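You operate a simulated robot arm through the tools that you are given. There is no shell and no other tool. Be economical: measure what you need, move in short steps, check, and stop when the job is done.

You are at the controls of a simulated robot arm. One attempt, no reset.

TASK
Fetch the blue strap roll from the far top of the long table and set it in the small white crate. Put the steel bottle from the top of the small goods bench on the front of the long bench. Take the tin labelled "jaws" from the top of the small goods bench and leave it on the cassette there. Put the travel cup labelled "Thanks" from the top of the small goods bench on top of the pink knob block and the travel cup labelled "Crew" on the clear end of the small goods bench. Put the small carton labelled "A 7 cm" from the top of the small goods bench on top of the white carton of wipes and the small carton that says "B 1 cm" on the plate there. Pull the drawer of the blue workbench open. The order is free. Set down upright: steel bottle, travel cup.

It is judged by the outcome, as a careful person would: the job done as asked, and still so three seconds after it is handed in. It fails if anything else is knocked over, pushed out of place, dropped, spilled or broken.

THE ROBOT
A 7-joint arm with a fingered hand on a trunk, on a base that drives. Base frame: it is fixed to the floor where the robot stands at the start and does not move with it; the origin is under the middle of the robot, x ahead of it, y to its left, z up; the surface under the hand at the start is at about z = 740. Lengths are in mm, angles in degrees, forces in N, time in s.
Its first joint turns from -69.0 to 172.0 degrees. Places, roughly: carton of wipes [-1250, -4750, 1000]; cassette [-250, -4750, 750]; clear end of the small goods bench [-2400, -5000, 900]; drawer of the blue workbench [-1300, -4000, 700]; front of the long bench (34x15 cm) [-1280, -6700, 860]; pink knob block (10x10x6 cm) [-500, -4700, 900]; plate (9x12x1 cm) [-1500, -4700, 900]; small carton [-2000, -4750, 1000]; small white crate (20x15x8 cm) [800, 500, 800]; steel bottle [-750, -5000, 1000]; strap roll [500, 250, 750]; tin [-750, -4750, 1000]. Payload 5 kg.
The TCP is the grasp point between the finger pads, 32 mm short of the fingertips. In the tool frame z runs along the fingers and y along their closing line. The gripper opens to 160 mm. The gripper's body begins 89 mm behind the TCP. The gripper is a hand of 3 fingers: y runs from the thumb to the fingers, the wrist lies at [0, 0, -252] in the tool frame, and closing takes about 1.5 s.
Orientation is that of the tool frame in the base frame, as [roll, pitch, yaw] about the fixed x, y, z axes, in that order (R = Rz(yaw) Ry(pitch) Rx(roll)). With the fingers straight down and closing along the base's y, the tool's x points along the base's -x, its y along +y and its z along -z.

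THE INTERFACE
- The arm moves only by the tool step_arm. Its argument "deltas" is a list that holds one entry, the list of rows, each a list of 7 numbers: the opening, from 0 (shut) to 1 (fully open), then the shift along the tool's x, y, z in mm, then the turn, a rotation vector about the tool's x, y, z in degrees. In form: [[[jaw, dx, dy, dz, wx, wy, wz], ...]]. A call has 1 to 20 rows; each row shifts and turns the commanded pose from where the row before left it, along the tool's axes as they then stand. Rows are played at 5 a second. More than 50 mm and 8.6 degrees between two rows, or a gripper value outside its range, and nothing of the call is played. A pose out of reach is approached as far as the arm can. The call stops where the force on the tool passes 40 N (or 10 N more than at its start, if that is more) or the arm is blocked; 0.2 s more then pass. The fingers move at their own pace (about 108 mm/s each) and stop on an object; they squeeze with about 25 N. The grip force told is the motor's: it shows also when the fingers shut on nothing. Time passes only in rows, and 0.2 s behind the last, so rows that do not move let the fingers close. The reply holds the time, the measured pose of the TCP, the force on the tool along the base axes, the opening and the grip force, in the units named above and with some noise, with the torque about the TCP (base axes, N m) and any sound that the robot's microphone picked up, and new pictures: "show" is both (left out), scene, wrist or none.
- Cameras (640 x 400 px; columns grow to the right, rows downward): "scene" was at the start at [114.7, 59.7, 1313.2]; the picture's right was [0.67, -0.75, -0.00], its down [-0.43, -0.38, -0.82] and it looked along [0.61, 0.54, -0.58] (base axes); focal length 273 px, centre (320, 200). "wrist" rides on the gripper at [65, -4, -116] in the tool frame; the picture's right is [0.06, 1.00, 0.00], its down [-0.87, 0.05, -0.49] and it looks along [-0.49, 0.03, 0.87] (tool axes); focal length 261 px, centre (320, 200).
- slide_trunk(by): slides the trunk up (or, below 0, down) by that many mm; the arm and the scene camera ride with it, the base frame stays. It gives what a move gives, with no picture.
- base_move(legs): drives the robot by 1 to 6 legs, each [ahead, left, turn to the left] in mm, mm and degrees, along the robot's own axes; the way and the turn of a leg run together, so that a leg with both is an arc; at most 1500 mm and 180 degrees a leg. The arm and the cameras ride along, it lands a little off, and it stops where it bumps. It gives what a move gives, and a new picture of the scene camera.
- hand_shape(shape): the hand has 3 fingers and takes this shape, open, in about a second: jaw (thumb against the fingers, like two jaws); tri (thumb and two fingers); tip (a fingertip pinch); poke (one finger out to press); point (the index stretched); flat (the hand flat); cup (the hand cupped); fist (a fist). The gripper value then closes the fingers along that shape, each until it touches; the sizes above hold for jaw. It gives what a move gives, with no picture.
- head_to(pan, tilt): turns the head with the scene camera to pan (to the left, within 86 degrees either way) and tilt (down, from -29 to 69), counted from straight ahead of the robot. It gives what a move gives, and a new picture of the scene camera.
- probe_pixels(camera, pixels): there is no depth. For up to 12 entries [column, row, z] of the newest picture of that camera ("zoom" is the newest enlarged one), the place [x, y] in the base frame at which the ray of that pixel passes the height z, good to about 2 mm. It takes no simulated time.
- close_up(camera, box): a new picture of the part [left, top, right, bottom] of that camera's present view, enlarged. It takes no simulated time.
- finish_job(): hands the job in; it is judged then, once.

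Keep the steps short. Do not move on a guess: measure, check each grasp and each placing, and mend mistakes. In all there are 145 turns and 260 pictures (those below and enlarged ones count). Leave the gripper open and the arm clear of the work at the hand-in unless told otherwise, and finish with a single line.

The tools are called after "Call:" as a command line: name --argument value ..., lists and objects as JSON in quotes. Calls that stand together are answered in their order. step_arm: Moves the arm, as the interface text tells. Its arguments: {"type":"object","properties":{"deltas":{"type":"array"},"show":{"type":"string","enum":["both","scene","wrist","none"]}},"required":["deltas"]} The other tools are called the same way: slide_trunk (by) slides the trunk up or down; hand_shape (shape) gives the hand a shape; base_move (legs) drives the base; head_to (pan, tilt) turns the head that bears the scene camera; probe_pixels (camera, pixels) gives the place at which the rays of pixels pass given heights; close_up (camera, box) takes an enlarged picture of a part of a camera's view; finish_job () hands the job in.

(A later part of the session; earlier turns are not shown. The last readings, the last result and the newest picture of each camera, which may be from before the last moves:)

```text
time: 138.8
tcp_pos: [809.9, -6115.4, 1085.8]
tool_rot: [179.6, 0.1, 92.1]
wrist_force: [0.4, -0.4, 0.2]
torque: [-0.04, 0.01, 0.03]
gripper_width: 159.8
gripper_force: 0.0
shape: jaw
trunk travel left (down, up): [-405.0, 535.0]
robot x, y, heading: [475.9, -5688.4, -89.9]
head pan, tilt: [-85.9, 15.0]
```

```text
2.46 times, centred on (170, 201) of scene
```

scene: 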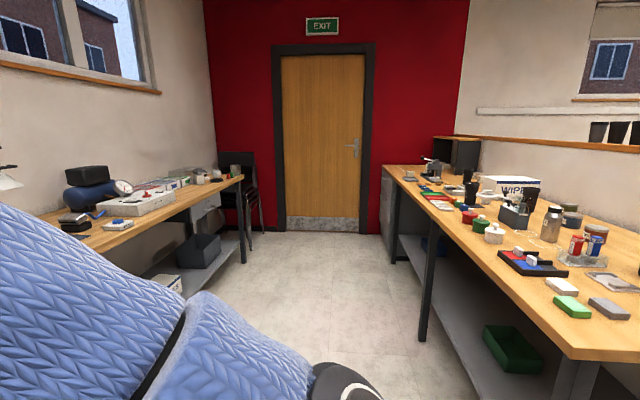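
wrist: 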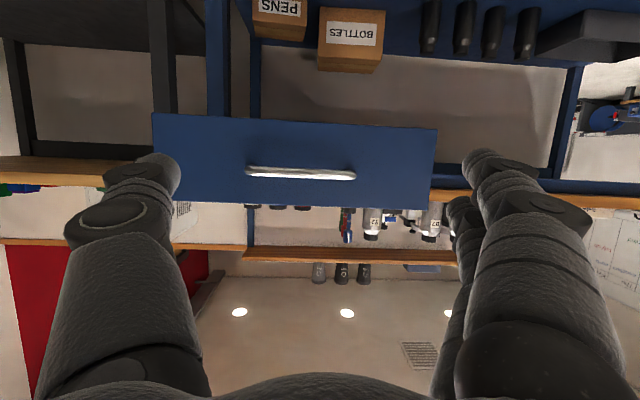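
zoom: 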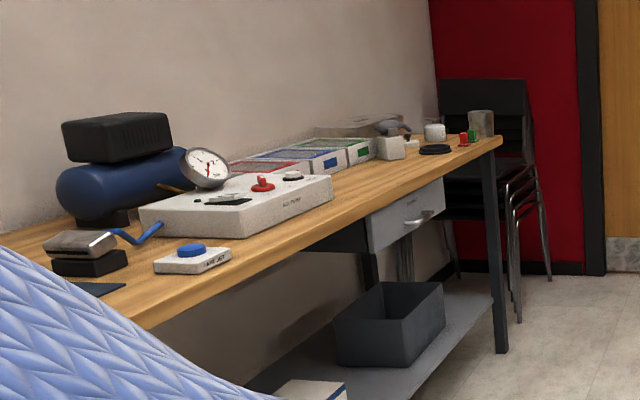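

Aisle: small goods bench front at y≈-5250, long bench front at y≈-6570. I'll turn left 180° to face the small goods bench and raise the trunk.

Call:
base_move --legs '[[110, 0, 0], [0, 0, 90], [0, 0, 90]]'

Call:
slide_trunk --by 200

Call:
head_to --pan 45 --tilt 35

```text
time: 147.6
tcp_pos: [158.8, -5366.9, 1085.2]
tool_rot: [179.5, 0.0, -89.3]
wrist_force: [0.9, -0.2, -0.4]
torque: [0.0, -0.04, 0.01]
gripper_width: 159.9
gripper_force: 0.0
shape: jaw
trunk travel left (down, up): [-405.0, 535.0]
robot x, y, heading: [479.0, -5801.6, 88.7]
head pan, tilt: [-85.9, 15.0]
```

scene: 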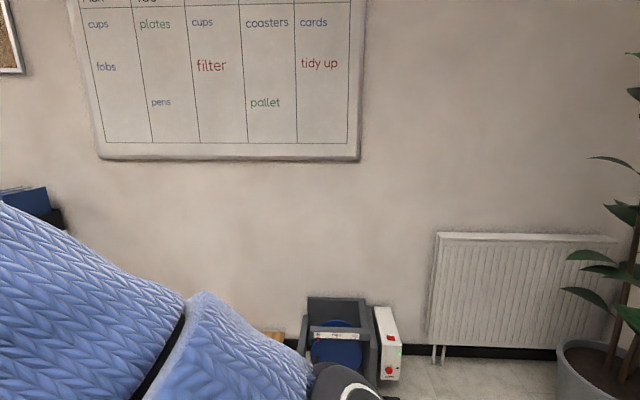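

```text
time: 149.8
tcp_pos: [157.1, -5365.7, 1285.0]
tool_rot: [179.5, 0.0, -89.3]
wrist_force: [0.6, -0.2, 0.8]
torque: [0.0, 0.0, -0.04]
gripper_width: 159.8
gripper_force: 0.1
shape: jaw
trunk travel left (down, up): [-605.0, 335.0]
robot x, y, heading: [480.1, -5798.3, 89.1]
head pan, tilt: [-85.9, 15.0]
```

```text
time: 151.9
tcp_pos: [157.2, -5366.0, 1286.1]
tool_rot: [179.5, 0.0, -89.3]
wrist_force: [-0.6, 0.3, -0.3]
torque: [-0.01, -0.02, 0.03]
gripper_width: 160.2
gripper_force: 0.1
shape: jaw
trunk travel left (down, up): [-605.0, 335.0]
robot x, y, heading: [477.5, -5802.0, 88.8]
head pan, tilt: [45.0, 35.0]
```

scene: 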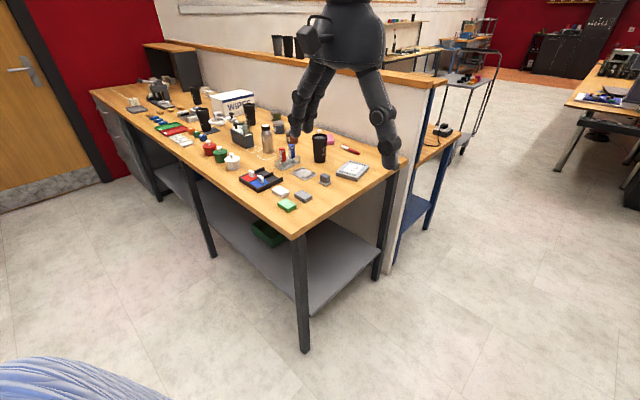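

Now I'll strafe left along the bench to x≈-600.

Call:
base_move --legs '[[0, 1080, 1]]'

Call:
head_to --pan 0 --tilt 40

Call:
close_up --camera "scene" --box '[0, 60, 320, 260]'

Call:
close_up --camera "scene" --box '[320, 60, 640, 260]'

```text
time: 157.4
tcp_pos: [-915.4, -5360.7, 1285.9]
tool_rot: [179.6, 0.0, -88.4]
wrist_force: [-0.8, 0.6, -0.1]
torque: [0.0, 0.0, 0.01]
gripper_width: 160.0
gripper_force: 0.0
shape: jaw
trunk travel left (down, up): [-605.0, 335.0]
robot x, y, heading: [-586.8, -5791.5, 89.9]
head pan, tilt: [45.0, 35.0]
```

scene: 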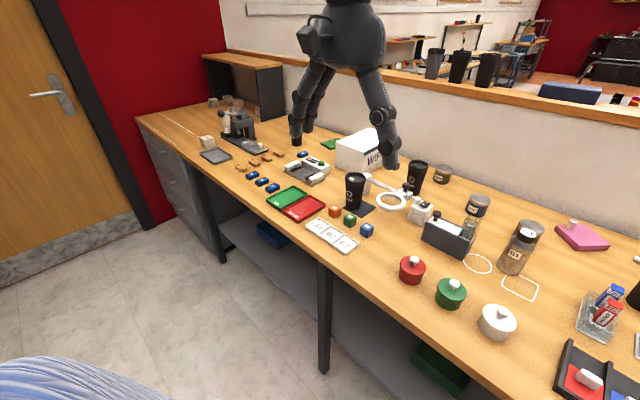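

```text
time: 158.5
tcp_pos: [-915.0, -5361.4, 1285.3]
tool_rot: [179.5, 0.1, -88.3]
wrist_force: [0.3, 1.0, -0.6]
torque: [0.06, 0.01, 0.0]
gripper_width: 160.0
gripper_force: 0.1
shape: jaw
trunk travel left (down, up): [-605.0, 335.0]
robot x, y, heading: [-580.5, -5788.4, 90.1]
head pan, tilt: [0.0, 40.0]
```

scene: 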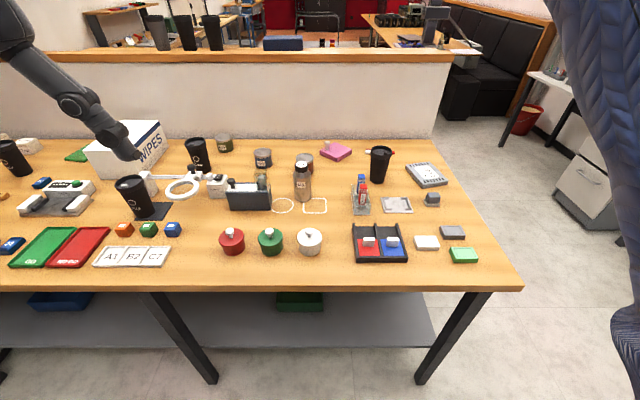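

```text
2.00 times, centred on (160, 160) of scene
```

zoom: 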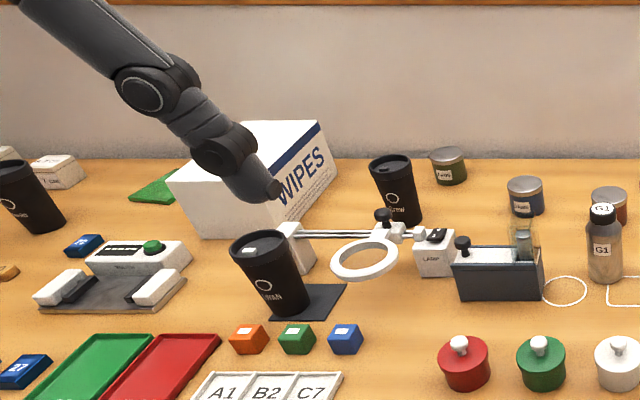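

```text
2.00 times, centred on (480, 160) of scene
```

zoom: 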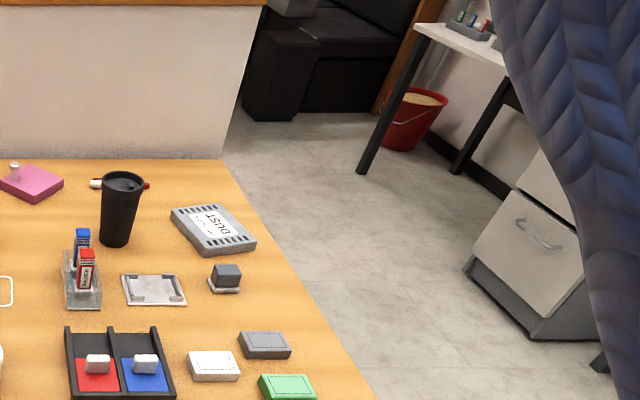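

Call:
close_up --camera "scene" --box '[170, 120, 330, 220]'

Call:
close_up --camera "scene" --box '[80, 130, 240, 230]'

Call:
close_up --camera "scene" --box '[0, 120, 80, 170]'

Call:
head_to --pan 40 --tilt 30

```text
4.00 times, centred on (250, 170) of scene
```

zoom: 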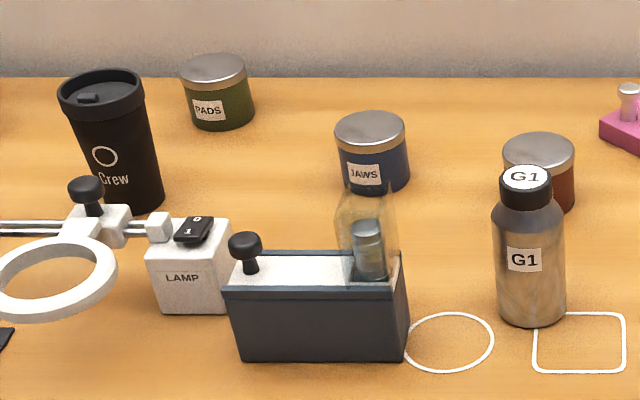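

```text
4.00 times, centred on (160, 180) of scene
```

zoom: 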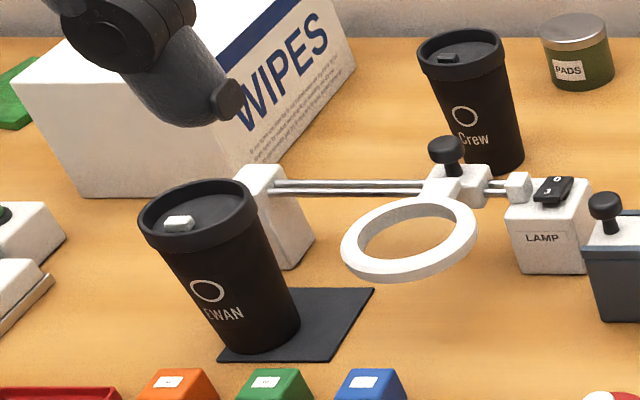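

```text
8.00 times, centred on (40, 145) of scene
```

zoom: 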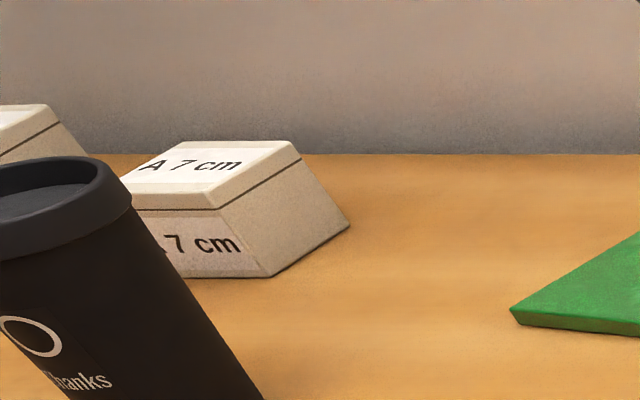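

```text
time: 159.6
tcp_pos: [-914.0, -5360.8, 1285.5]
tool_rot: [179.6, 0.1, -88.4]
wrist_force: [0.0, -0.3, -0.5]
torque: [-0.02, -0.02, 0.01]
gripper_width: 160.3
gripper_force: 0.1
shape: jaw
trunk travel left (down, up): [-605.0, 335.0]
robot x, y, heading: [-583.4, -5789.2, 89.8]
head pan, tilt: [40.0, 30.0]
```

scene: 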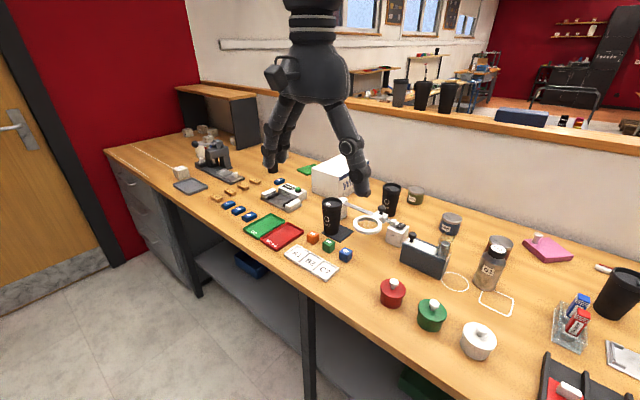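

Labels found: JAWS tin, Crew cup, Thanks cup farther left, and the A 7 cm carton. I'll start with the tin, moving closer and right so both tin and cassette are in reach.

Call:
base_move --legs '[[190, -130, 0]]'

Call:
head_to --pan 0 --tilt 50

Call:
close_up --camera "scene" --box '[180, 60, 500, 260]'

```text
time: 161.3
tcp_pos: [-785.4, -5173.3, 1284.3]
tool_rot: [179.5, 0.1, -88.0]
wrist_force: [0.0, -0.3, 0.2]
torque: [-0.04, 0.03, -0.01]
gripper_width: 160.1
gripper_force: 0.1
shape: jaw
trunk travel left (down, up): [-605.0, 335.0]
robot x, y, heading: [-455.4, -5603.4, 90.1]
head pan, tilt: [40.0, 30.0]
```

scene: 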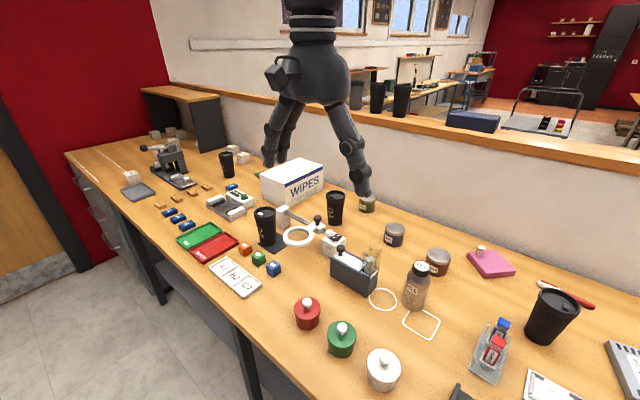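

```text
time: 162.4
tcp_pos: [-785.1, -5174.3, 1285.3]
tool_rot: [179.4, 0.0, -87.9]
wrist_force: [-0.2, -0.1, 0.9]
torque: [0.0, 0.01, 0.0]
gripper_width: 160.2
gripper_force: 0.0
shape: jaw
trunk travel left (down, up): [-605.0, 335.0]
robot x, y, heading: [-455.9, -5598.2, 90.3]
head pan, tilt: [0.0, 50.0]
```

scene: 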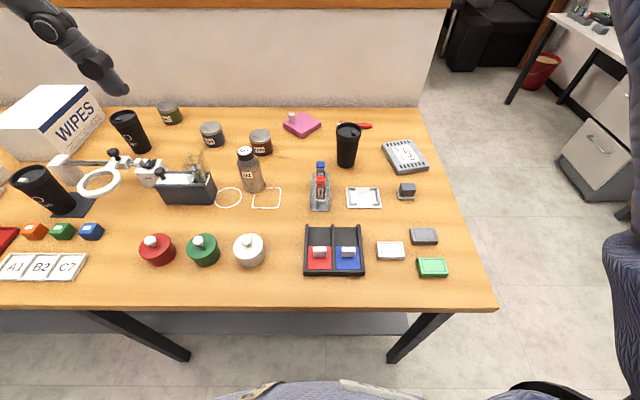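

```text
2.00 times, centred on (340, 160) of scene
```

zoom: 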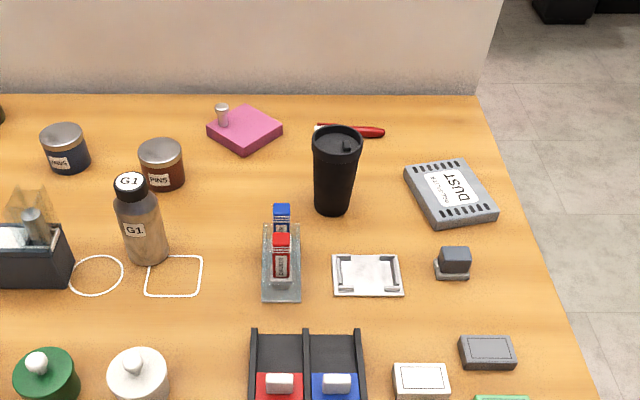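

I need the bench height, so I'll probe points now and again after a trunk change.

Call:
probe_pixels --camera "scene" --pixels '[[497, 306, 840], [497, 306, 880], [420, 107, 840], [420, 107, 880], [429, 166, 840], [429, 166, 880], [394, 173, 880], [413, 141, 880], [382, 147, 880], [346, 166, 860], [212, 146, 860], [211, 128, 920]]'

Call:
slide_trunk --by -200

Call:
head_to --pan 0 --tilt 48

```text
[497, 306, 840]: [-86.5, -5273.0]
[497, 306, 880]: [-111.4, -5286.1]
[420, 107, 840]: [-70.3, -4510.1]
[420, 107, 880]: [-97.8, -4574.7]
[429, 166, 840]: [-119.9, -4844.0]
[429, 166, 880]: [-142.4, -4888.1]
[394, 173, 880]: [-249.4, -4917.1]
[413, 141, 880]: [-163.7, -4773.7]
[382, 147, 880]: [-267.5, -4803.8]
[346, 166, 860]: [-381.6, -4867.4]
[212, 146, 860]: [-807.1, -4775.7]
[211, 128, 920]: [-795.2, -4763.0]
```

```text
time: 164.5
tcp_pos: [-786.2, -5173.4, 1085.5]
tool_rot: [179.4, 0.0, -88.0]
wrist_force: [-0.7, 0.0, 0.3]
torque: [0.01, 0.0, -0.01]
gripper_width: 160.0
gripper_force: 0.0
shape: jaw
trunk travel left (down, up): [-405.0, 535.0]
robot x, y, heading: [-454.9, -5603.5, 90.3]
head pan, tilt: [0.0, 50.0]
```

```text
time: 165.2
tcp_pos: [-786.4, -5175.7, 1086.6]
tool_rot: [179.6, 0.0, -88.0]
wrist_force: [-0.6, 0.1, -0.6]
torque: [-0.01, -0.02, 0.03]
gripper_width: 160.1
gripper_force: 0.0
shape: jaw
trunk travel left (down, up): [-405.0, 535.0]
robot x, y, heading: [-454.2, -5598.6, 90.0]
head pan, tilt: [0.0, 48.0]
```

scene: 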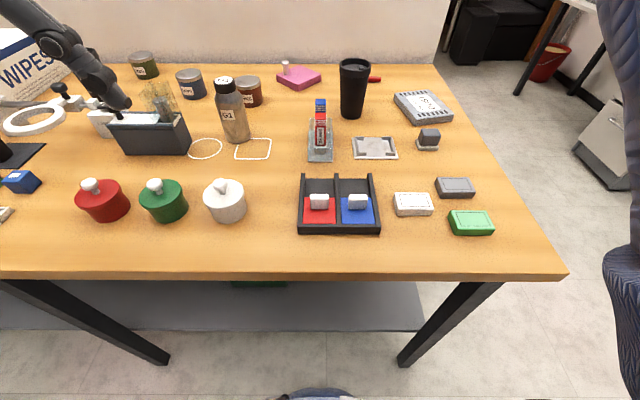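

Call:
probe_pixels --camera "scene" --pixels '[[565, 275, 840], [565, 275, 880], [436, 64, 840], [436, 64, 880], [438, 64, 860], [453, 117, 840], [453, 117, 880], [191, 99, 860], [190, 79, 920]]'

Call:
close_up --camera "scene" --box '[150, 40, 310, 140]'

Call:
close_up --camera "scene" --box '[340, 50, 500, 150]'

```text
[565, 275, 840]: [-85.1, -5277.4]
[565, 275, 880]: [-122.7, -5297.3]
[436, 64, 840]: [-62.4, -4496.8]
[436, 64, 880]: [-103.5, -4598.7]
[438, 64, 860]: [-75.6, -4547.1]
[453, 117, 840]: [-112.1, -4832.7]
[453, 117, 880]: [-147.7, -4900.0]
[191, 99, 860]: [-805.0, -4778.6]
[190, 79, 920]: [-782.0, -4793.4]
```

```text
4.00 times, centred on (230, 90) of scene
```

zoom: 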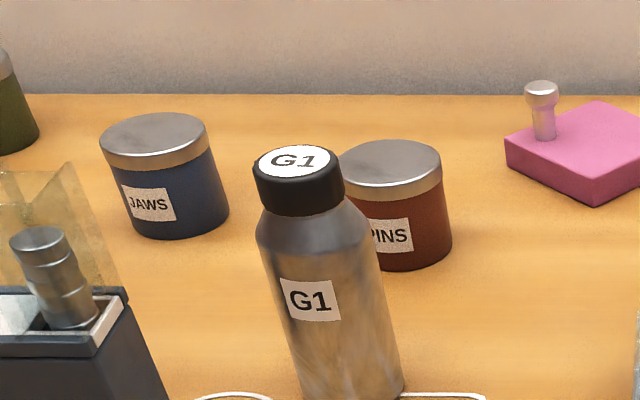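

```text
4.00 times, centred on (420, 100) of scene
```

zoom: 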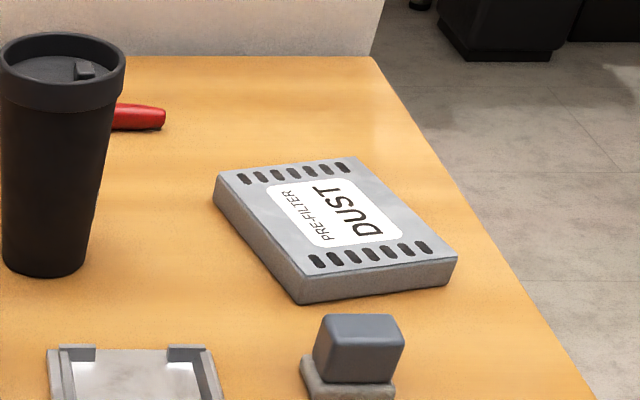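

Bench top is z≈858 and the tin centre about (-820,-4743). I'll raise the trunk and shift left so the tin is straight ahead.

Call:
slide_trunk --by 170

Call:
base_move --legs '[[35, 390, 0]]'

Call:
step_arm --deltas '[[[0.75, -40, -28, 0, 0, 0, 0], [0.75, -40, -28, 0, 0, 0, 0], [0.75, -40, -28, 0, 0, 0, 0], [0.75, -40, -28, 0, 0, 0, 0], [0.75, -40, -28, 0, 0, 0, 0], [0.75, -40, -28, 0, 0, 0, 0], [0.75, -40, -28, 0, 0, 0, 0], [0.75, -40, -28, 0, 0, 0, 0], [0.75, -40, -28, 0, 0, 0, 0], [0.75, 0, 0, 0, 0, 0, 0]]]'

```text
time: 167.1
tcp_pos: [-786.2, -5175.3, 1255.0]
tool_rot: [179.5, 0.0, -87.9]
wrist_force: [0.0, 0.5, -0.3]
torque: [-0.01, -0.03, -0.03]
gripper_width: 160.0
gripper_force: 0.0
shape: jaw
trunk travel left (down, up): [-575.0, 365.0]
robot x, y, heading: [-455.5, -5601.6, 90.1]
head pan, tilt: [0.0, 48.0]
```

```text
time: 169.5
tcp_pos: [-1176.8, -5139.9, 1254.6]
tool_rot: [179.6, 0.0, -88.1]
wrist_force: [-0.4, 0.2, -0.2]
torque: [0.0, -0.03, 0.03]
gripper_width: 160.0
gripper_force: 0.0
shape: jaw
trunk travel left (down, up): [-575.0, 365.0]
robot x, y, heading: [-846.1, -5566.1, 90.0]
head pan, tilt: [0.0, 48.0]
```

scene: 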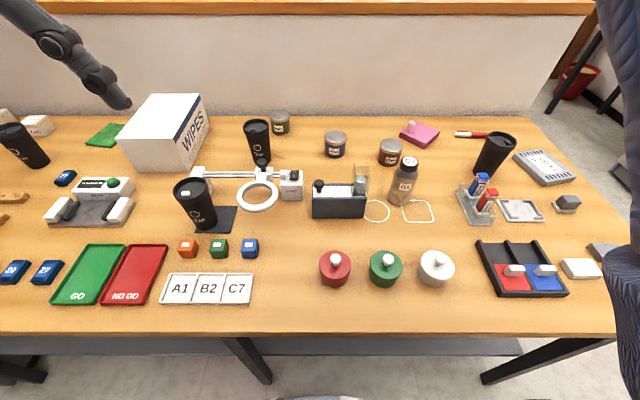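

```text
time: 171.7
tcp_pos: [-935.9, -4773.0, 1252.2]
tool_rot: [179.5, 0.1, -88.1]
wrist_force: [-0.7, -1.6, 0.4]
torque: [0.02, -0.04, -0.03]
gripper_width: 120.3
gripper_force: 0.1
shape: jaw
trunk travel left (down, up): [-575.0, 365.0]
robot x, y, heading: [-846.7, -5570.7, 89.9]
head pan, tilt: [0.0, 48.0]
```

scene: 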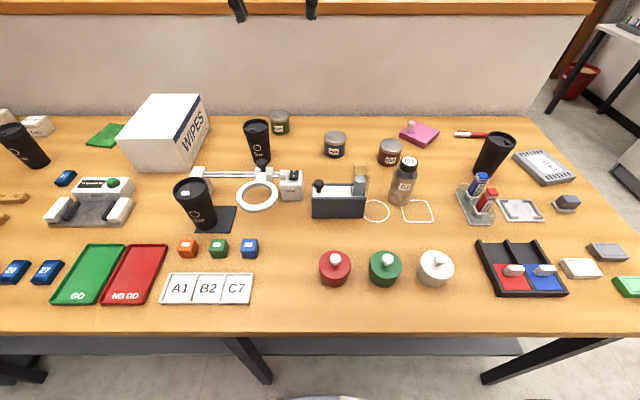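
wrist: 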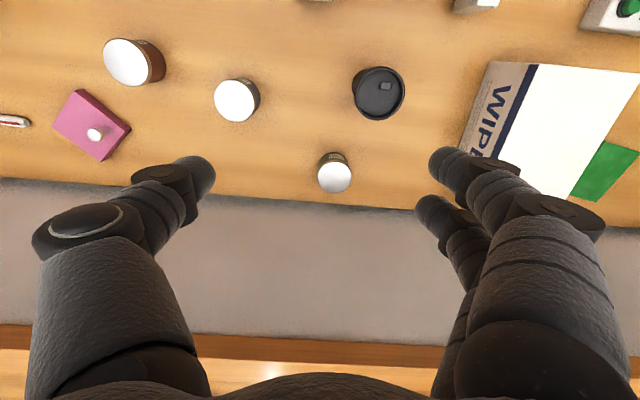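

Call:
probe_pixels --camera "wrist" --pixels '[[235, 101, 918], [214, 101, 918], [256, 101, 918], [235, 121, 918], [235, 81, 918], [378, 91, 1010], [124, 61, 918], [92, 124, 880], [96, 134, 910], [55, 125, 885], [130, 128, 885], [84, 92, 885]]'

Call:
close_up --camera "wrist" --box '[20, 30, 300, 205]'

```text
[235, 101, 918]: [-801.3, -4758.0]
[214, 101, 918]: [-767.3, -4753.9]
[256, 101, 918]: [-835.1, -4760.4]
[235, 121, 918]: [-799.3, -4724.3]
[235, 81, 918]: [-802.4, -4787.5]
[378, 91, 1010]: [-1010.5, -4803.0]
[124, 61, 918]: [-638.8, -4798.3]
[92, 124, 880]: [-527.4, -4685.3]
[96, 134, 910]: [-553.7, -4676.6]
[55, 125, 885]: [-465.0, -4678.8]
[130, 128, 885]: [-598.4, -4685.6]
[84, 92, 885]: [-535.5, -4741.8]
```

```text
2.29 times, centred on (160, 118) of wrist
```

zoom: 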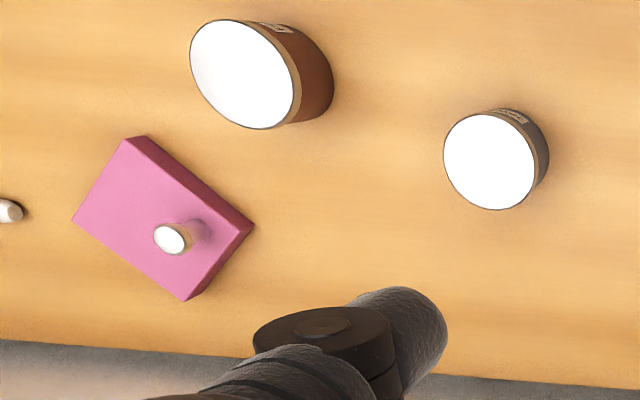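

Call:
close_up --camera "scene" --box '[295, 110, 455, 210]'

```text
4.00 times, centred on (375, 160) of scene
```

zoom: 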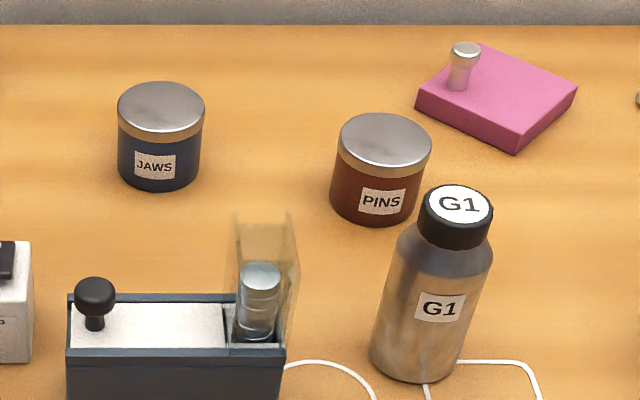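

Call:
probe_pixels --camera "zoom" --pixels '[[158, 193, 858], [118, 165, 875], [203, 165, 875], [161, 110, 910], [161, 110, 918], [161, 135, 918], [372, 224, 858], [415, 383, 858], [458, 205, 1010], [498, 95, 890]]'

```text
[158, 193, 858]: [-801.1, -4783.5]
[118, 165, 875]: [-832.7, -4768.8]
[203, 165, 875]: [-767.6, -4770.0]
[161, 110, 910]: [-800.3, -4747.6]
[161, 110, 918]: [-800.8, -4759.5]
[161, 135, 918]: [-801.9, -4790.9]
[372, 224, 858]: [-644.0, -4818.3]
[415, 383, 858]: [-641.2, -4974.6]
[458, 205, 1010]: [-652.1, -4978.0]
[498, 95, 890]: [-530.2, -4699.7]
```

Tin centre is (-800,-4750), radius 33, top ≈912. I'll move over and partly down.

Call:
step_arm --deltas '[[[0.75, -6, -45.6, 0, 0, 0, 0], [0.75, -6, -45.6, 0, 0, 0, 0], [0.75, -6, -45.6, 0, 0, 0, 0], [0.75, 0, 0, 45, 0, 0, 0], [0.75, 0, 0, 45, 0, 0, 0], [0.75, 0, 0, 45, 0, 0, 0], [0.75, 0, 0, 45, 0, 0, 0], [0.75, 0, 0, 45, 0, 0, 0], [0.75, 0, 0, 45, 0, 0, 0], [0.75, 0, 0, 0, 0, 0, 0]]]'

```text
time: 173.9
tcp_pos: [-802.4, -4750.5, 981.5]
tool_rot: [179.6, 0.1, -88.2]
wrist_force: [0.3, 0.9, 0.3]
torque: [0.03, -0.02, 0.02]
gripper_width: 120.2
gripper_force: 0.0
shape: jaw
trunk travel left (down, up): [-575.0, 365.0]
robot x, y, heading: [-843.3, -5566.1, 90.3]
head pan, tilt: [0.0, 48.0]
```

scene: 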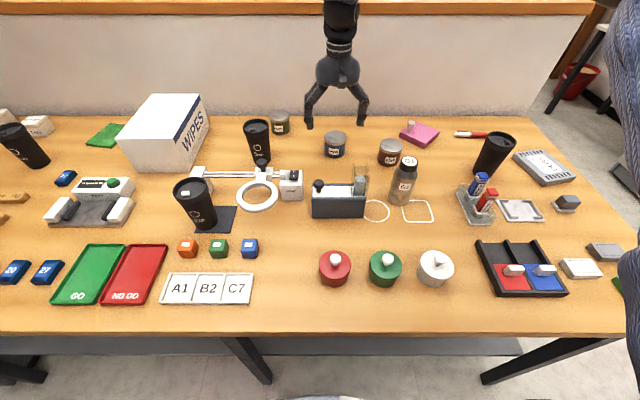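
wrist: 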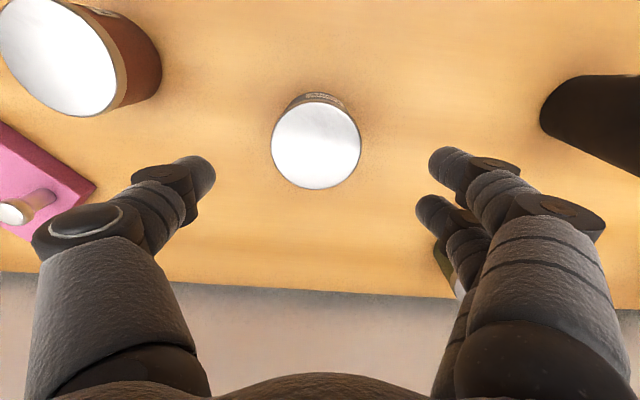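

Call:
step_arm --deltas '[[[0.75, 0, 0, 40, 0, 0, 0], [0.75, 0, 0, 41, 0, 0, 0], [0.75, 0, 0, 0, 0, 0, 0], [0, 0, 0, 0, 0, 0, 0], [0, 0, 0, 0, 0, 0, 0], [0, 0, 0, 0, 0, 0, 0], [0, 0, 0, 0, 0, 0, 0], [0, 0, 0, 0, 0, 0, 0], [0, 0, 0, 0, 0, 0, 0]]]' --show "wrist"

Call:
step_arm --deltas '[[[0, 0, 0, -40, 0, 0, 0], [0, 0, 0, -40, 0, 0, 0], [0, 0, 0, -40, 0, 0, 0], [0, 0, 0, -45, 0, 0, 0], [0, 0, 0, -45, 0, 0, 0], [0, 0, 0, 0, 0, 0, 0]]]'

```text
time: 175.9
tcp_pos: [-801.2, -4749.6, 901.5]
tool_rot: [179.6, 0.0, -87.9]
wrist_force: [-1.1, 0.1, 0.9]
torque: [0.02, -0.01, 0.01]
gripper_width: 54.1
gripper_force: 25.3
shape: jaw
trunk travel left (down, up): [-575.0, 365.0]
robot x, y, heading: [-847.0, -5571.1, 90.3]
head pan, tilt: [0.0, 48.0]
```

wrist: 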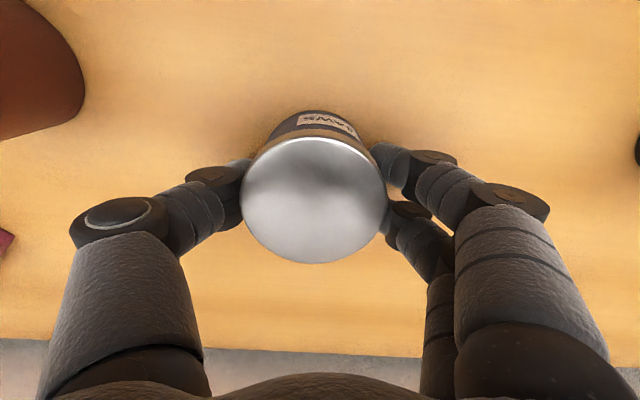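

```text
time: 177.3
tcp_pos: [-798.2, -4749.0, 1110.7]
tool_rot: [179.5, 0.0, -88.2]
wrist_force: [-0.5, 1.3, -1.4]
torque: [-0.04, 0.03, -0.01]
gripper_width: 54.0
gripper_force: 24.6
shape: jaw
trunk travel left (down, up): [-575.0, 365.0]
robot x, y, heading: [-844.8, -5568.7, 89.8]
head pan, tilt: [0.0, 48.0]
```

scene: 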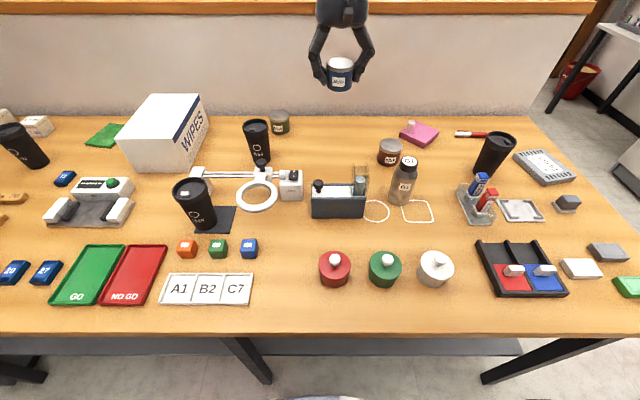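
wrist: 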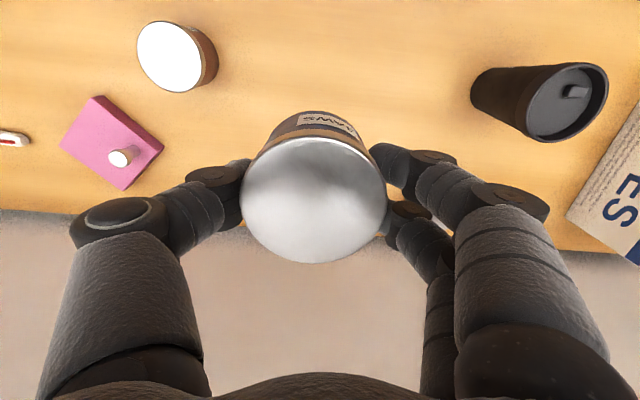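

Held. I'll drive right 580 mm to bring it near the cassette.

Call:
base_move --legs '[[0, -585, 0]]'

Call:
close_up --camera "scene" --box '[240, 100, 400, 200]'

```text
time: 180.7
tcp_pos: [-203.1, -4753.3, 1111.8]
tool_rot: [179.4, -0.1, -88.8]
wrist_force: [0.5, 0.4, -0.4]
torque: [0.02, 0.04, -0.04]
gripper_width: 53.7
gripper_force: 24.9
shape: jaw
trunk travel left (down, up): [-575.0, 365.0]
robot x, y, heading: [-259.3, -5571.9, 89.6]
head pan, tilt: [0.0, 48.0]
```

scene: 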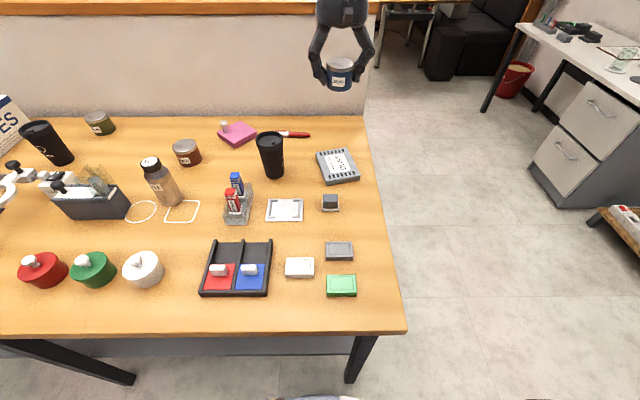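

```text
4.00 times, centred on (320, 150) of scene
```

zoom: 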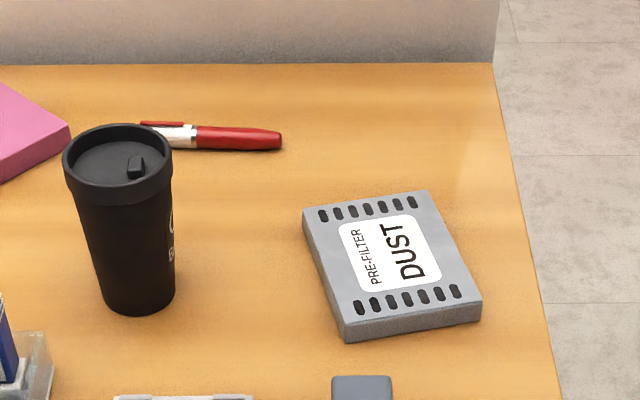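

Call:
probe_pixels --camera "zoom" --pixels '[[303, 211, 883], [427, 192, 883], [482, 300, 883], [345, 328, 883], [347, 343, 858], [481, 318, 858], [390, 255, 883]]'

```text
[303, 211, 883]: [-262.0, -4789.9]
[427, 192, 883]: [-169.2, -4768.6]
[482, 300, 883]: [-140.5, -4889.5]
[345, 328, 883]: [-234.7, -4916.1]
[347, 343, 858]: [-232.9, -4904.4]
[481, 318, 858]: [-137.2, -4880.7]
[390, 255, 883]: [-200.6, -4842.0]
```

Cassette centre is (-202,-4840), top ≈875. I'll move over and down to near contact.

Call:
step_arm --deltas '[[[0, 29, -1, 0, 0, 0, 0], [0, 29, -1, 0, 0, 0, 0], [0, 29, -1, 0, 0, 0, 0], [0, 0, 0, 45, 0, 0, 0], [0, 0, 0, 45, 0, 0, 0], [0, 0, 0, 45, 0, 0, 0], [0, 0, 0, 45, 0, 0, 0], [0, 0, 0, 0, 0, 0, 0]]]'

Call:
close_up --camera "scene" --box '[240, 100, 400, 200]'

```text
time: 182.5
tcp_pos: [-202.0, -4842.8, 934.2]
tool_rot: [179.5, 0.1, -88.8]
wrist_force: [-0.1, 0.0, -2.7]
torque: [0.04, -0.04, -0.04]
gripper_width: 53.6
gripper_force: 25.1
shape: jaw
trunk travel left (down, up): [-575.0, 365.0]
robot x, y, heading: [-254.7, -5570.5, 89.2]
head pan, tilt: [0.0, 48.0]
```

scene: 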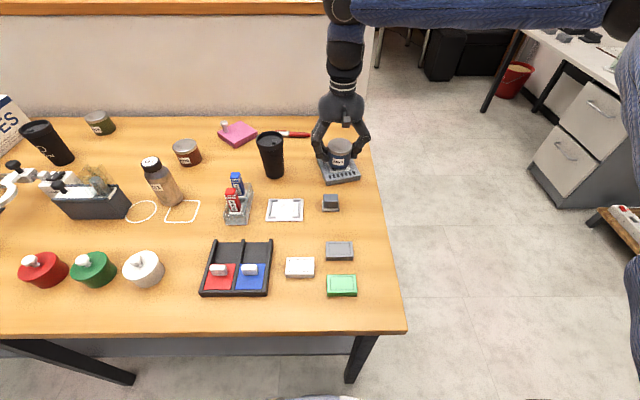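
wrist: 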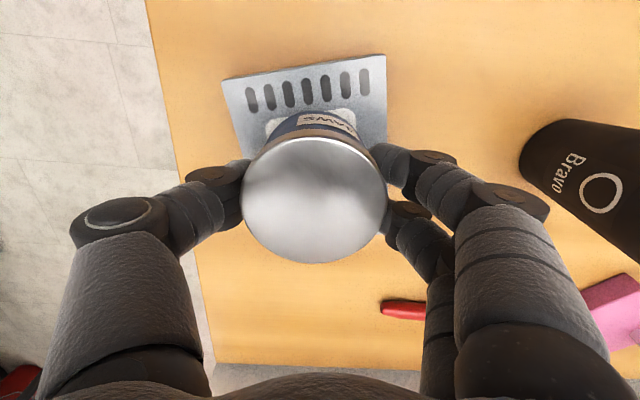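

```text
4.00 times, centred on (320, 150) of scene
```

zoom: 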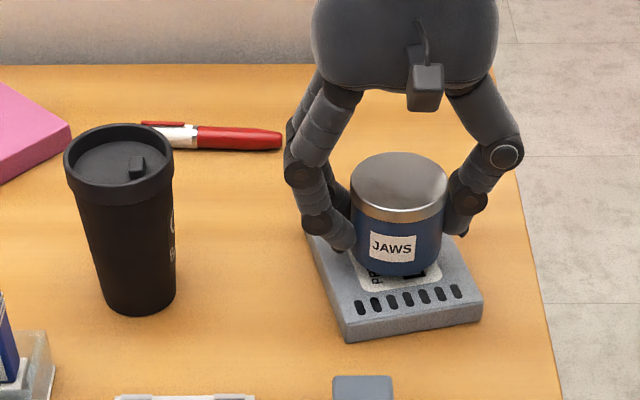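

Centred. Lowering until contact.

Call:
step_arm --deltas '[[[0, 0, 0, 7, 0, 0, 0], [0, 0, 0, 4, 0, 0, 0], [0, 0, 0, 2, 0, 0, 0], [0, 0, 0, 0, 0, 0, 0]]]' --show "none"

```text
time: 183.5
tcp_pos: [-200.7, -4841.0, 919.7]
tool_rot: [179.5, 0.1, -88.9]
wrist_force: [1.0, 0.1, 6.8]
torque: [0.01, -0.05, -0.05]
gripper_width: 53.8
gripper_force: 25.4
shape: jaw
trunk travel left (down, up): [-575.0, 365.0]
robot x, y, heading: [-257.1, -5568.1, 89.4]
head pan, tilt: [0.0, 48.0]
```

Contact (6.8 N). I'll release and retreat upward.

Call:
step_arm --deltas '[[[0.4, 0, 0, 0, 0, 0, 0], [0.5, 0, 0, 0, 0, 0, 0], [0.62, 0, 0, 0, 0, 0, 0], [0.62, 0, 0, 0, 0, 0, 0], [0.62, 0, 0, -40, 0, 0, 0], [0.62, 0, 0, -45, 0, 0, 0], [0.62, 0, 0, -45, 0, 0, 0], [0.62, 0, 0, -45, 0, 0, 0], [0.7, 0, 0, -45, 0, 0, 0], [0.7, 0, 0, -45, 0, 0, 0]]]'

Call:
close_up --camera "scene" --box '[80, 100, 400, 300]'

```text
time: 185.7
tcp_pos: [-197.9, -4842.1, 1187.0]
tool_rot: [179.7, 0.0, -88.8]
wrist_force: [-0.7, -0.5, -0.3]
torque: [0.04, -0.04, 0.0]
gripper_width: 111.6
gripper_force: 0.2
shape: jaw
trunk travel left (down, up): [-575.0, 365.0]
robot x, y, heading: [-258.5, -5569.9, 89.6]
head pan, tilt: [0.0, 48.0]
```

scene: 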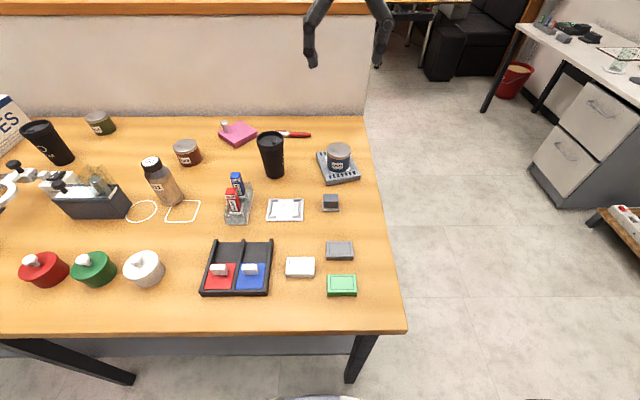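
wrist: 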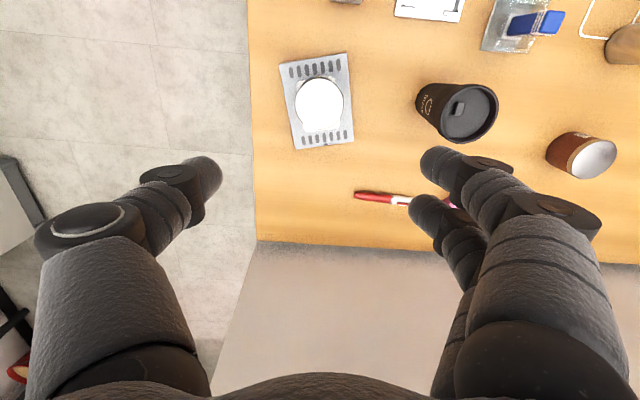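

```text
2.00 times, centred on (240, 200) of scene
```

zoom: 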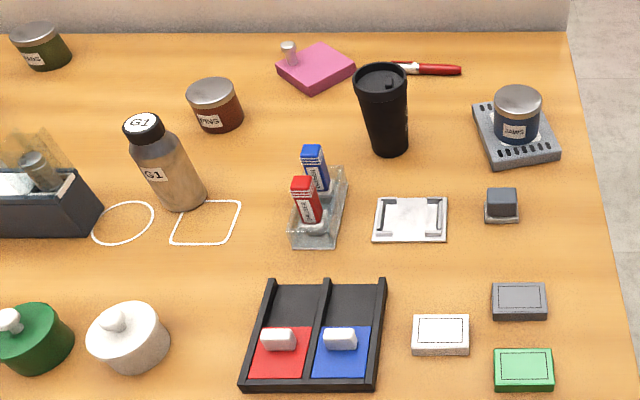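

Tin is on the cassette. While the view is clear I'll measure the pink block.

Call:
close_up --camera "scene" --box '[200, 110, 280, 160]'

```text
8.00 times, centred on (240, 135) of scene
```

zoom: 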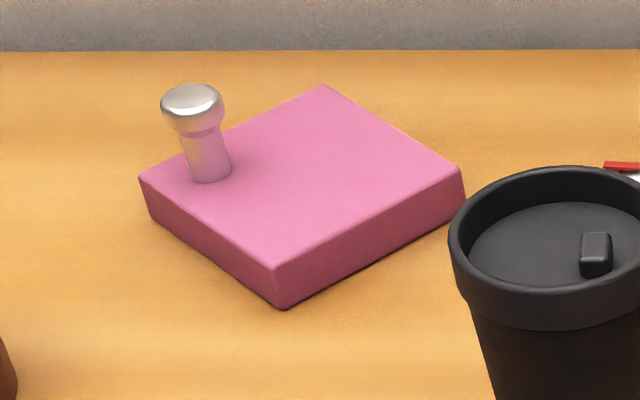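

Call:
probe_pixels --camera "zoom" --pixels '[[139, 178, 883], [278, 268, 883], [465, 170, 883], [322, 85, 883], [285, 308, 858], [465, 205, 858], [150, 220, 858], [210, 178, 883], [192, 100, 920], [278, 268, 878], [530, 240, 1010], [530, 240, 1000]]'

```text
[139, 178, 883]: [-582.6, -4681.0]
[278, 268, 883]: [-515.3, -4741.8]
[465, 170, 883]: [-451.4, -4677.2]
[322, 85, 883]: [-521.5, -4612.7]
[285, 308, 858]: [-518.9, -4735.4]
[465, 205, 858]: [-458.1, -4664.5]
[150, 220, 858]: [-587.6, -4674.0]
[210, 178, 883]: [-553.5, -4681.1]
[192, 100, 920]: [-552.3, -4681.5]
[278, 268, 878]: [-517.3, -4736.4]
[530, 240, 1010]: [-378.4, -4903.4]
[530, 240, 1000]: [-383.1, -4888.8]
```

Block centre is (-520,-4673), top ≈878, knob at (-554,-4680). Next is the bottle: strafe left 390.

Call:
base_move --legs '[[0, 400, 0.4]]'

Call:
step_arm --deltas '[[[1, 40, 0, 0, 0, 0, 0], [1, 10, 0, 0, 0, 0, 0], [1, 0, 0, 0, 0, 0, 0]]]' --show "wrist"

Call:
close_up --camera "scene" --box '[260, 110, 420, 210]'

```text
time: 188.2
tcp_pos: [-604.7, -4837.5, 1186.9]
tool_rot: [179.5, 0.1, -88.4]
wrist_force: [-0.1, 0.1, 0.4]
torque: [0.0, -0.01, 0.06]
gripper_width: 111.7
gripper_force: 0.1
shape: jaw
trunk travel left (down, up): [-575.0, 365.0]
robot x, y, heading: [-660.7, -5565.2, 89.9]
head pan, tilt: [0.0, 48.0]
```

scene: 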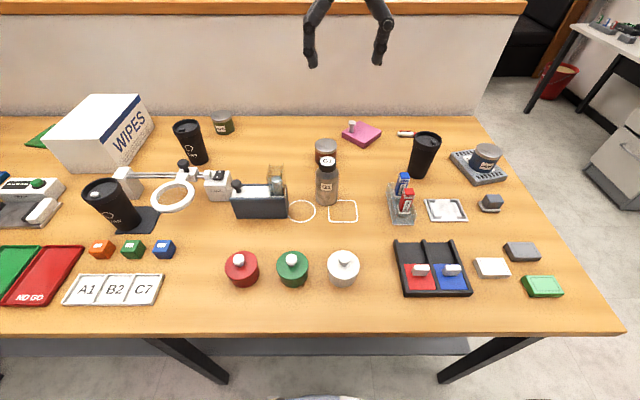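

```text
time: 189.0
tcp_pos: [-601.7, -4887.8, 1186.9]
tool_rot: [179.5, 0.0, -88.4]
wrist_force: [0.4, 0.1, 0.3]
torque: [0.06, 0.02, 0.0]
gripper_width: 159.8
gripper_force: 0.1
shape: jaw
trunk travel left (down, up): [-575.0, 365.0]
robot x, y, heading: [-661.4, -5568.6, 89.5]
head pan, tilt: [0.0, 48.0]
```

wrist: 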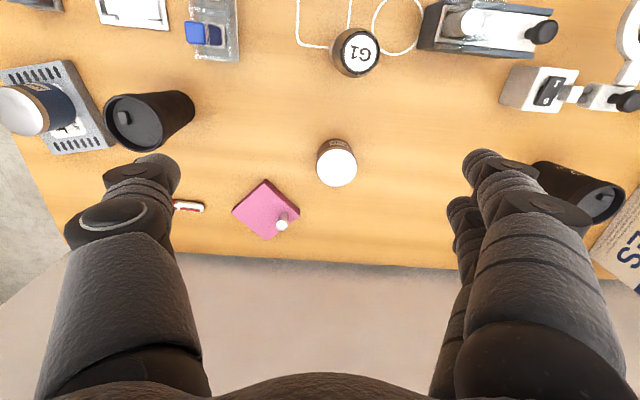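

```text
4.00 times, centred on (340, 160) of scene
```

zoom: 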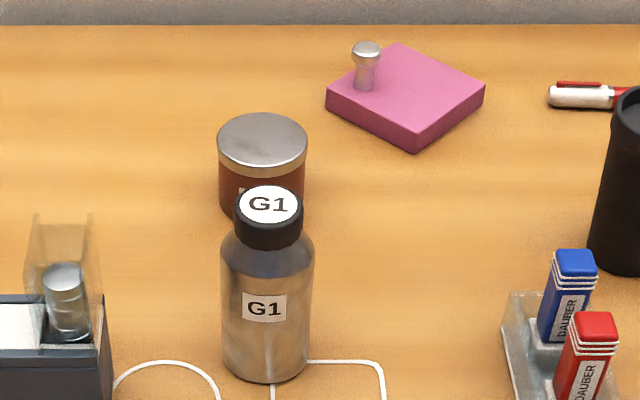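

Call:
probe_pixels --camera "zoom" --pixels '[[265, 383, 858], [222, 350, 875], [312, 350, 875], [268, 203, 1000], [268, 203, 1015], [105, 350, 900], [105, 300, 920], [505, 310, 870]]'

Call:
probe_pixels --camera "wrist" --pixels '[[356, 50, 1000], [356, 50, 1015], [356, 50, 985]]'

```text
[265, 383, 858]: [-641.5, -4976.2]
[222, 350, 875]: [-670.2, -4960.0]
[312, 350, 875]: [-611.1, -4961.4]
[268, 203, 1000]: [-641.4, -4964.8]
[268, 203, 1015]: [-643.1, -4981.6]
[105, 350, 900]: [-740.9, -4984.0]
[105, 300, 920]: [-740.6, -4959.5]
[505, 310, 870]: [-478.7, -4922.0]
```

```text
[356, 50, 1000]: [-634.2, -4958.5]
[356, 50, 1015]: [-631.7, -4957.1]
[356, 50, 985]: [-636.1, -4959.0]
```

Bottle centre is ≈(-639,-4950), radius 30, top ≈990. I'll position above it and descend partway.

Call:
step_arm --deltas '[[[0.75, 30, 19.5, 0, 0, 0, 0], [0.75, 31, 19.2, 0, 0, 0, 0], [0.75, 0, 0, 45, 0, 0, 0], [0.75, 0, 0, 45, 0, 0, 0], [0.75, 0, 0, 45, 0, 0, 0], [0.75, 0, 0, 0, 0, 0, 0]]]'

```text
time: 190.4
tcp_pos: [-640.5, -4949.0, 1049.4]
tool_rot: [179.4, 0.0, -88.5]
wrist_force: [-0.6, 0.1, -0.3]
torque: [0.02, 0.0, 0.0]
gripper_width: 120.6
gripper_force: 0.0
shape: jaw
trunk travel left (down, up): [-575.0, 365.0]
robot x, y, heading: [-659.1, -5565.9, 89.6]
head pan, tilt: [0.0, 48.0]
```

scene: 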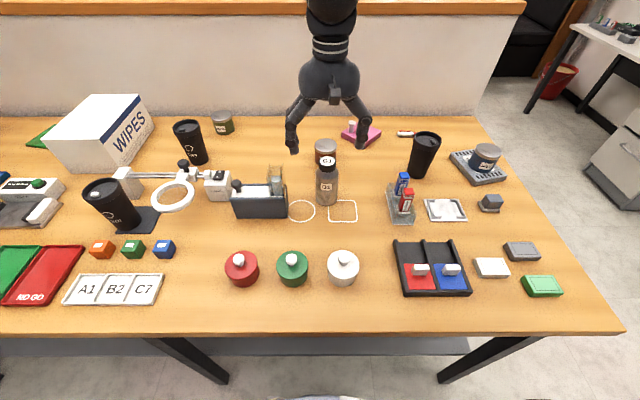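
wrist: 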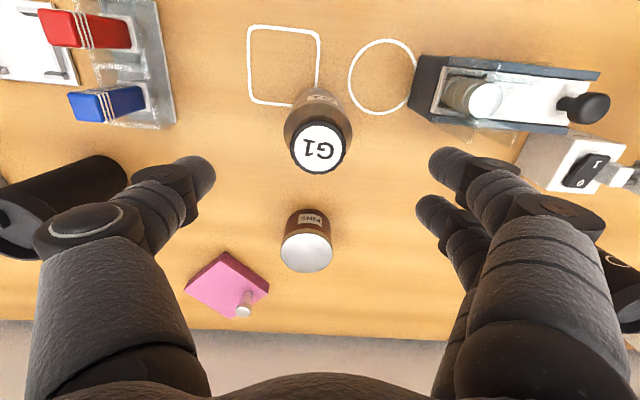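

Call:
step_arm --deltas '[[[0.75, 0, 0, 43, 0, 0, 0], [0.75, 0, 0, 43, 0, 0, 0], [0.75, 0, 0, 43, 0, 0, 0], [0.75, 0, 0, 0, 0, 0, 0], [0, 0, 0, 0, 0, 0, 0], [0, 0, 0, 0, 0, 0, 0], [0, 0, 0, 0, 0, 0, 0], [0, 0, 0, 0, 0, 0, 0], [0, 0, 0, 0, 0, 0, 0], [0, 0, 0, 0, 0, 0, 0]]]' --show "wrist"

Call:
step_arm --deltas '[[[0, 0, 0, -40, 0, 0, 0], [0, 0, 0, -45, 0, 0, 0], [0, 0, 0, -45, 0, 0, 0], [0, 0, 0, -45, 0, 0, 0], [0, 0, 0, -45, 0, 0, 0], [0, 0, 0, -45, 0, 0, 0], [0, 0, 0, 0, 0, 0, 0]]]'

```text
time: 192.6
tcp_pos: [-642.5, -4948.8, 923.9]
tool_rot: [179.5, 0.1, -88.4]
wrist_force: [0.5, 0.6, -0.1]
torque: [0.0, -0.01, 0.0]
gripper_width: 44.8
gripper_force: 25.6
shape: jaw
trunk travel left (down, up): [-575.0, 365.0]
robot x, y, heading: [-659.7, -5567.7, 89.6]
head pan, tilt: [0.0, 48.0]
```

wrist: 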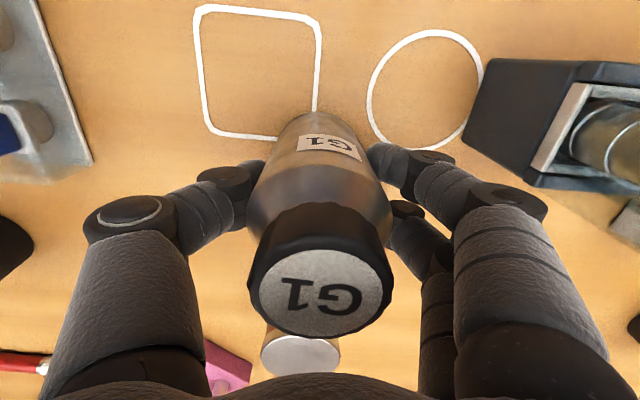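

```text
time: 194.2
tcp_pos: [-639.3, -4947.1, 1186.4]
tool_rot: [179.5, -0.1, -88.4]
wrist_force: [-0.3, 0.5, -2.1]
torque: [0.01, -0.02, 0.01]
gripper_width: 44.9
gripper_force: 25.2
shape: jaw
trunk travel left (down, up): [-575.0, 365.0]
robot x, y, heading: [-657.2, -5567.1, 89.5]
head pan, tilt: [0.0, 48.0]
```

scene: 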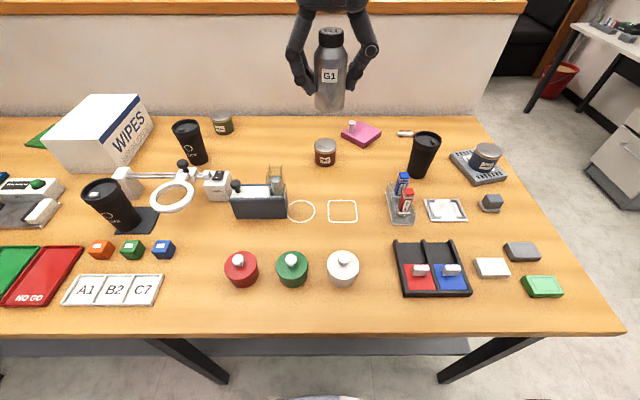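
wrist: 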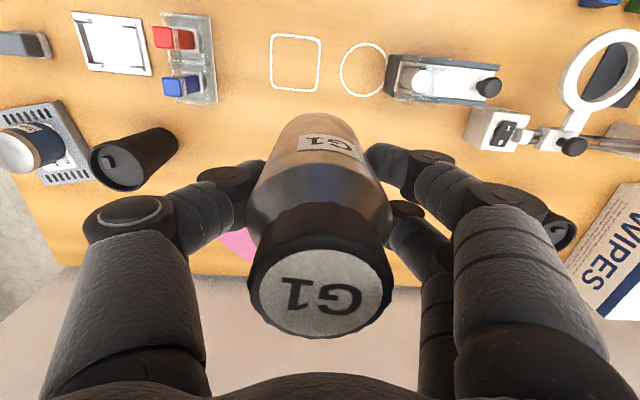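

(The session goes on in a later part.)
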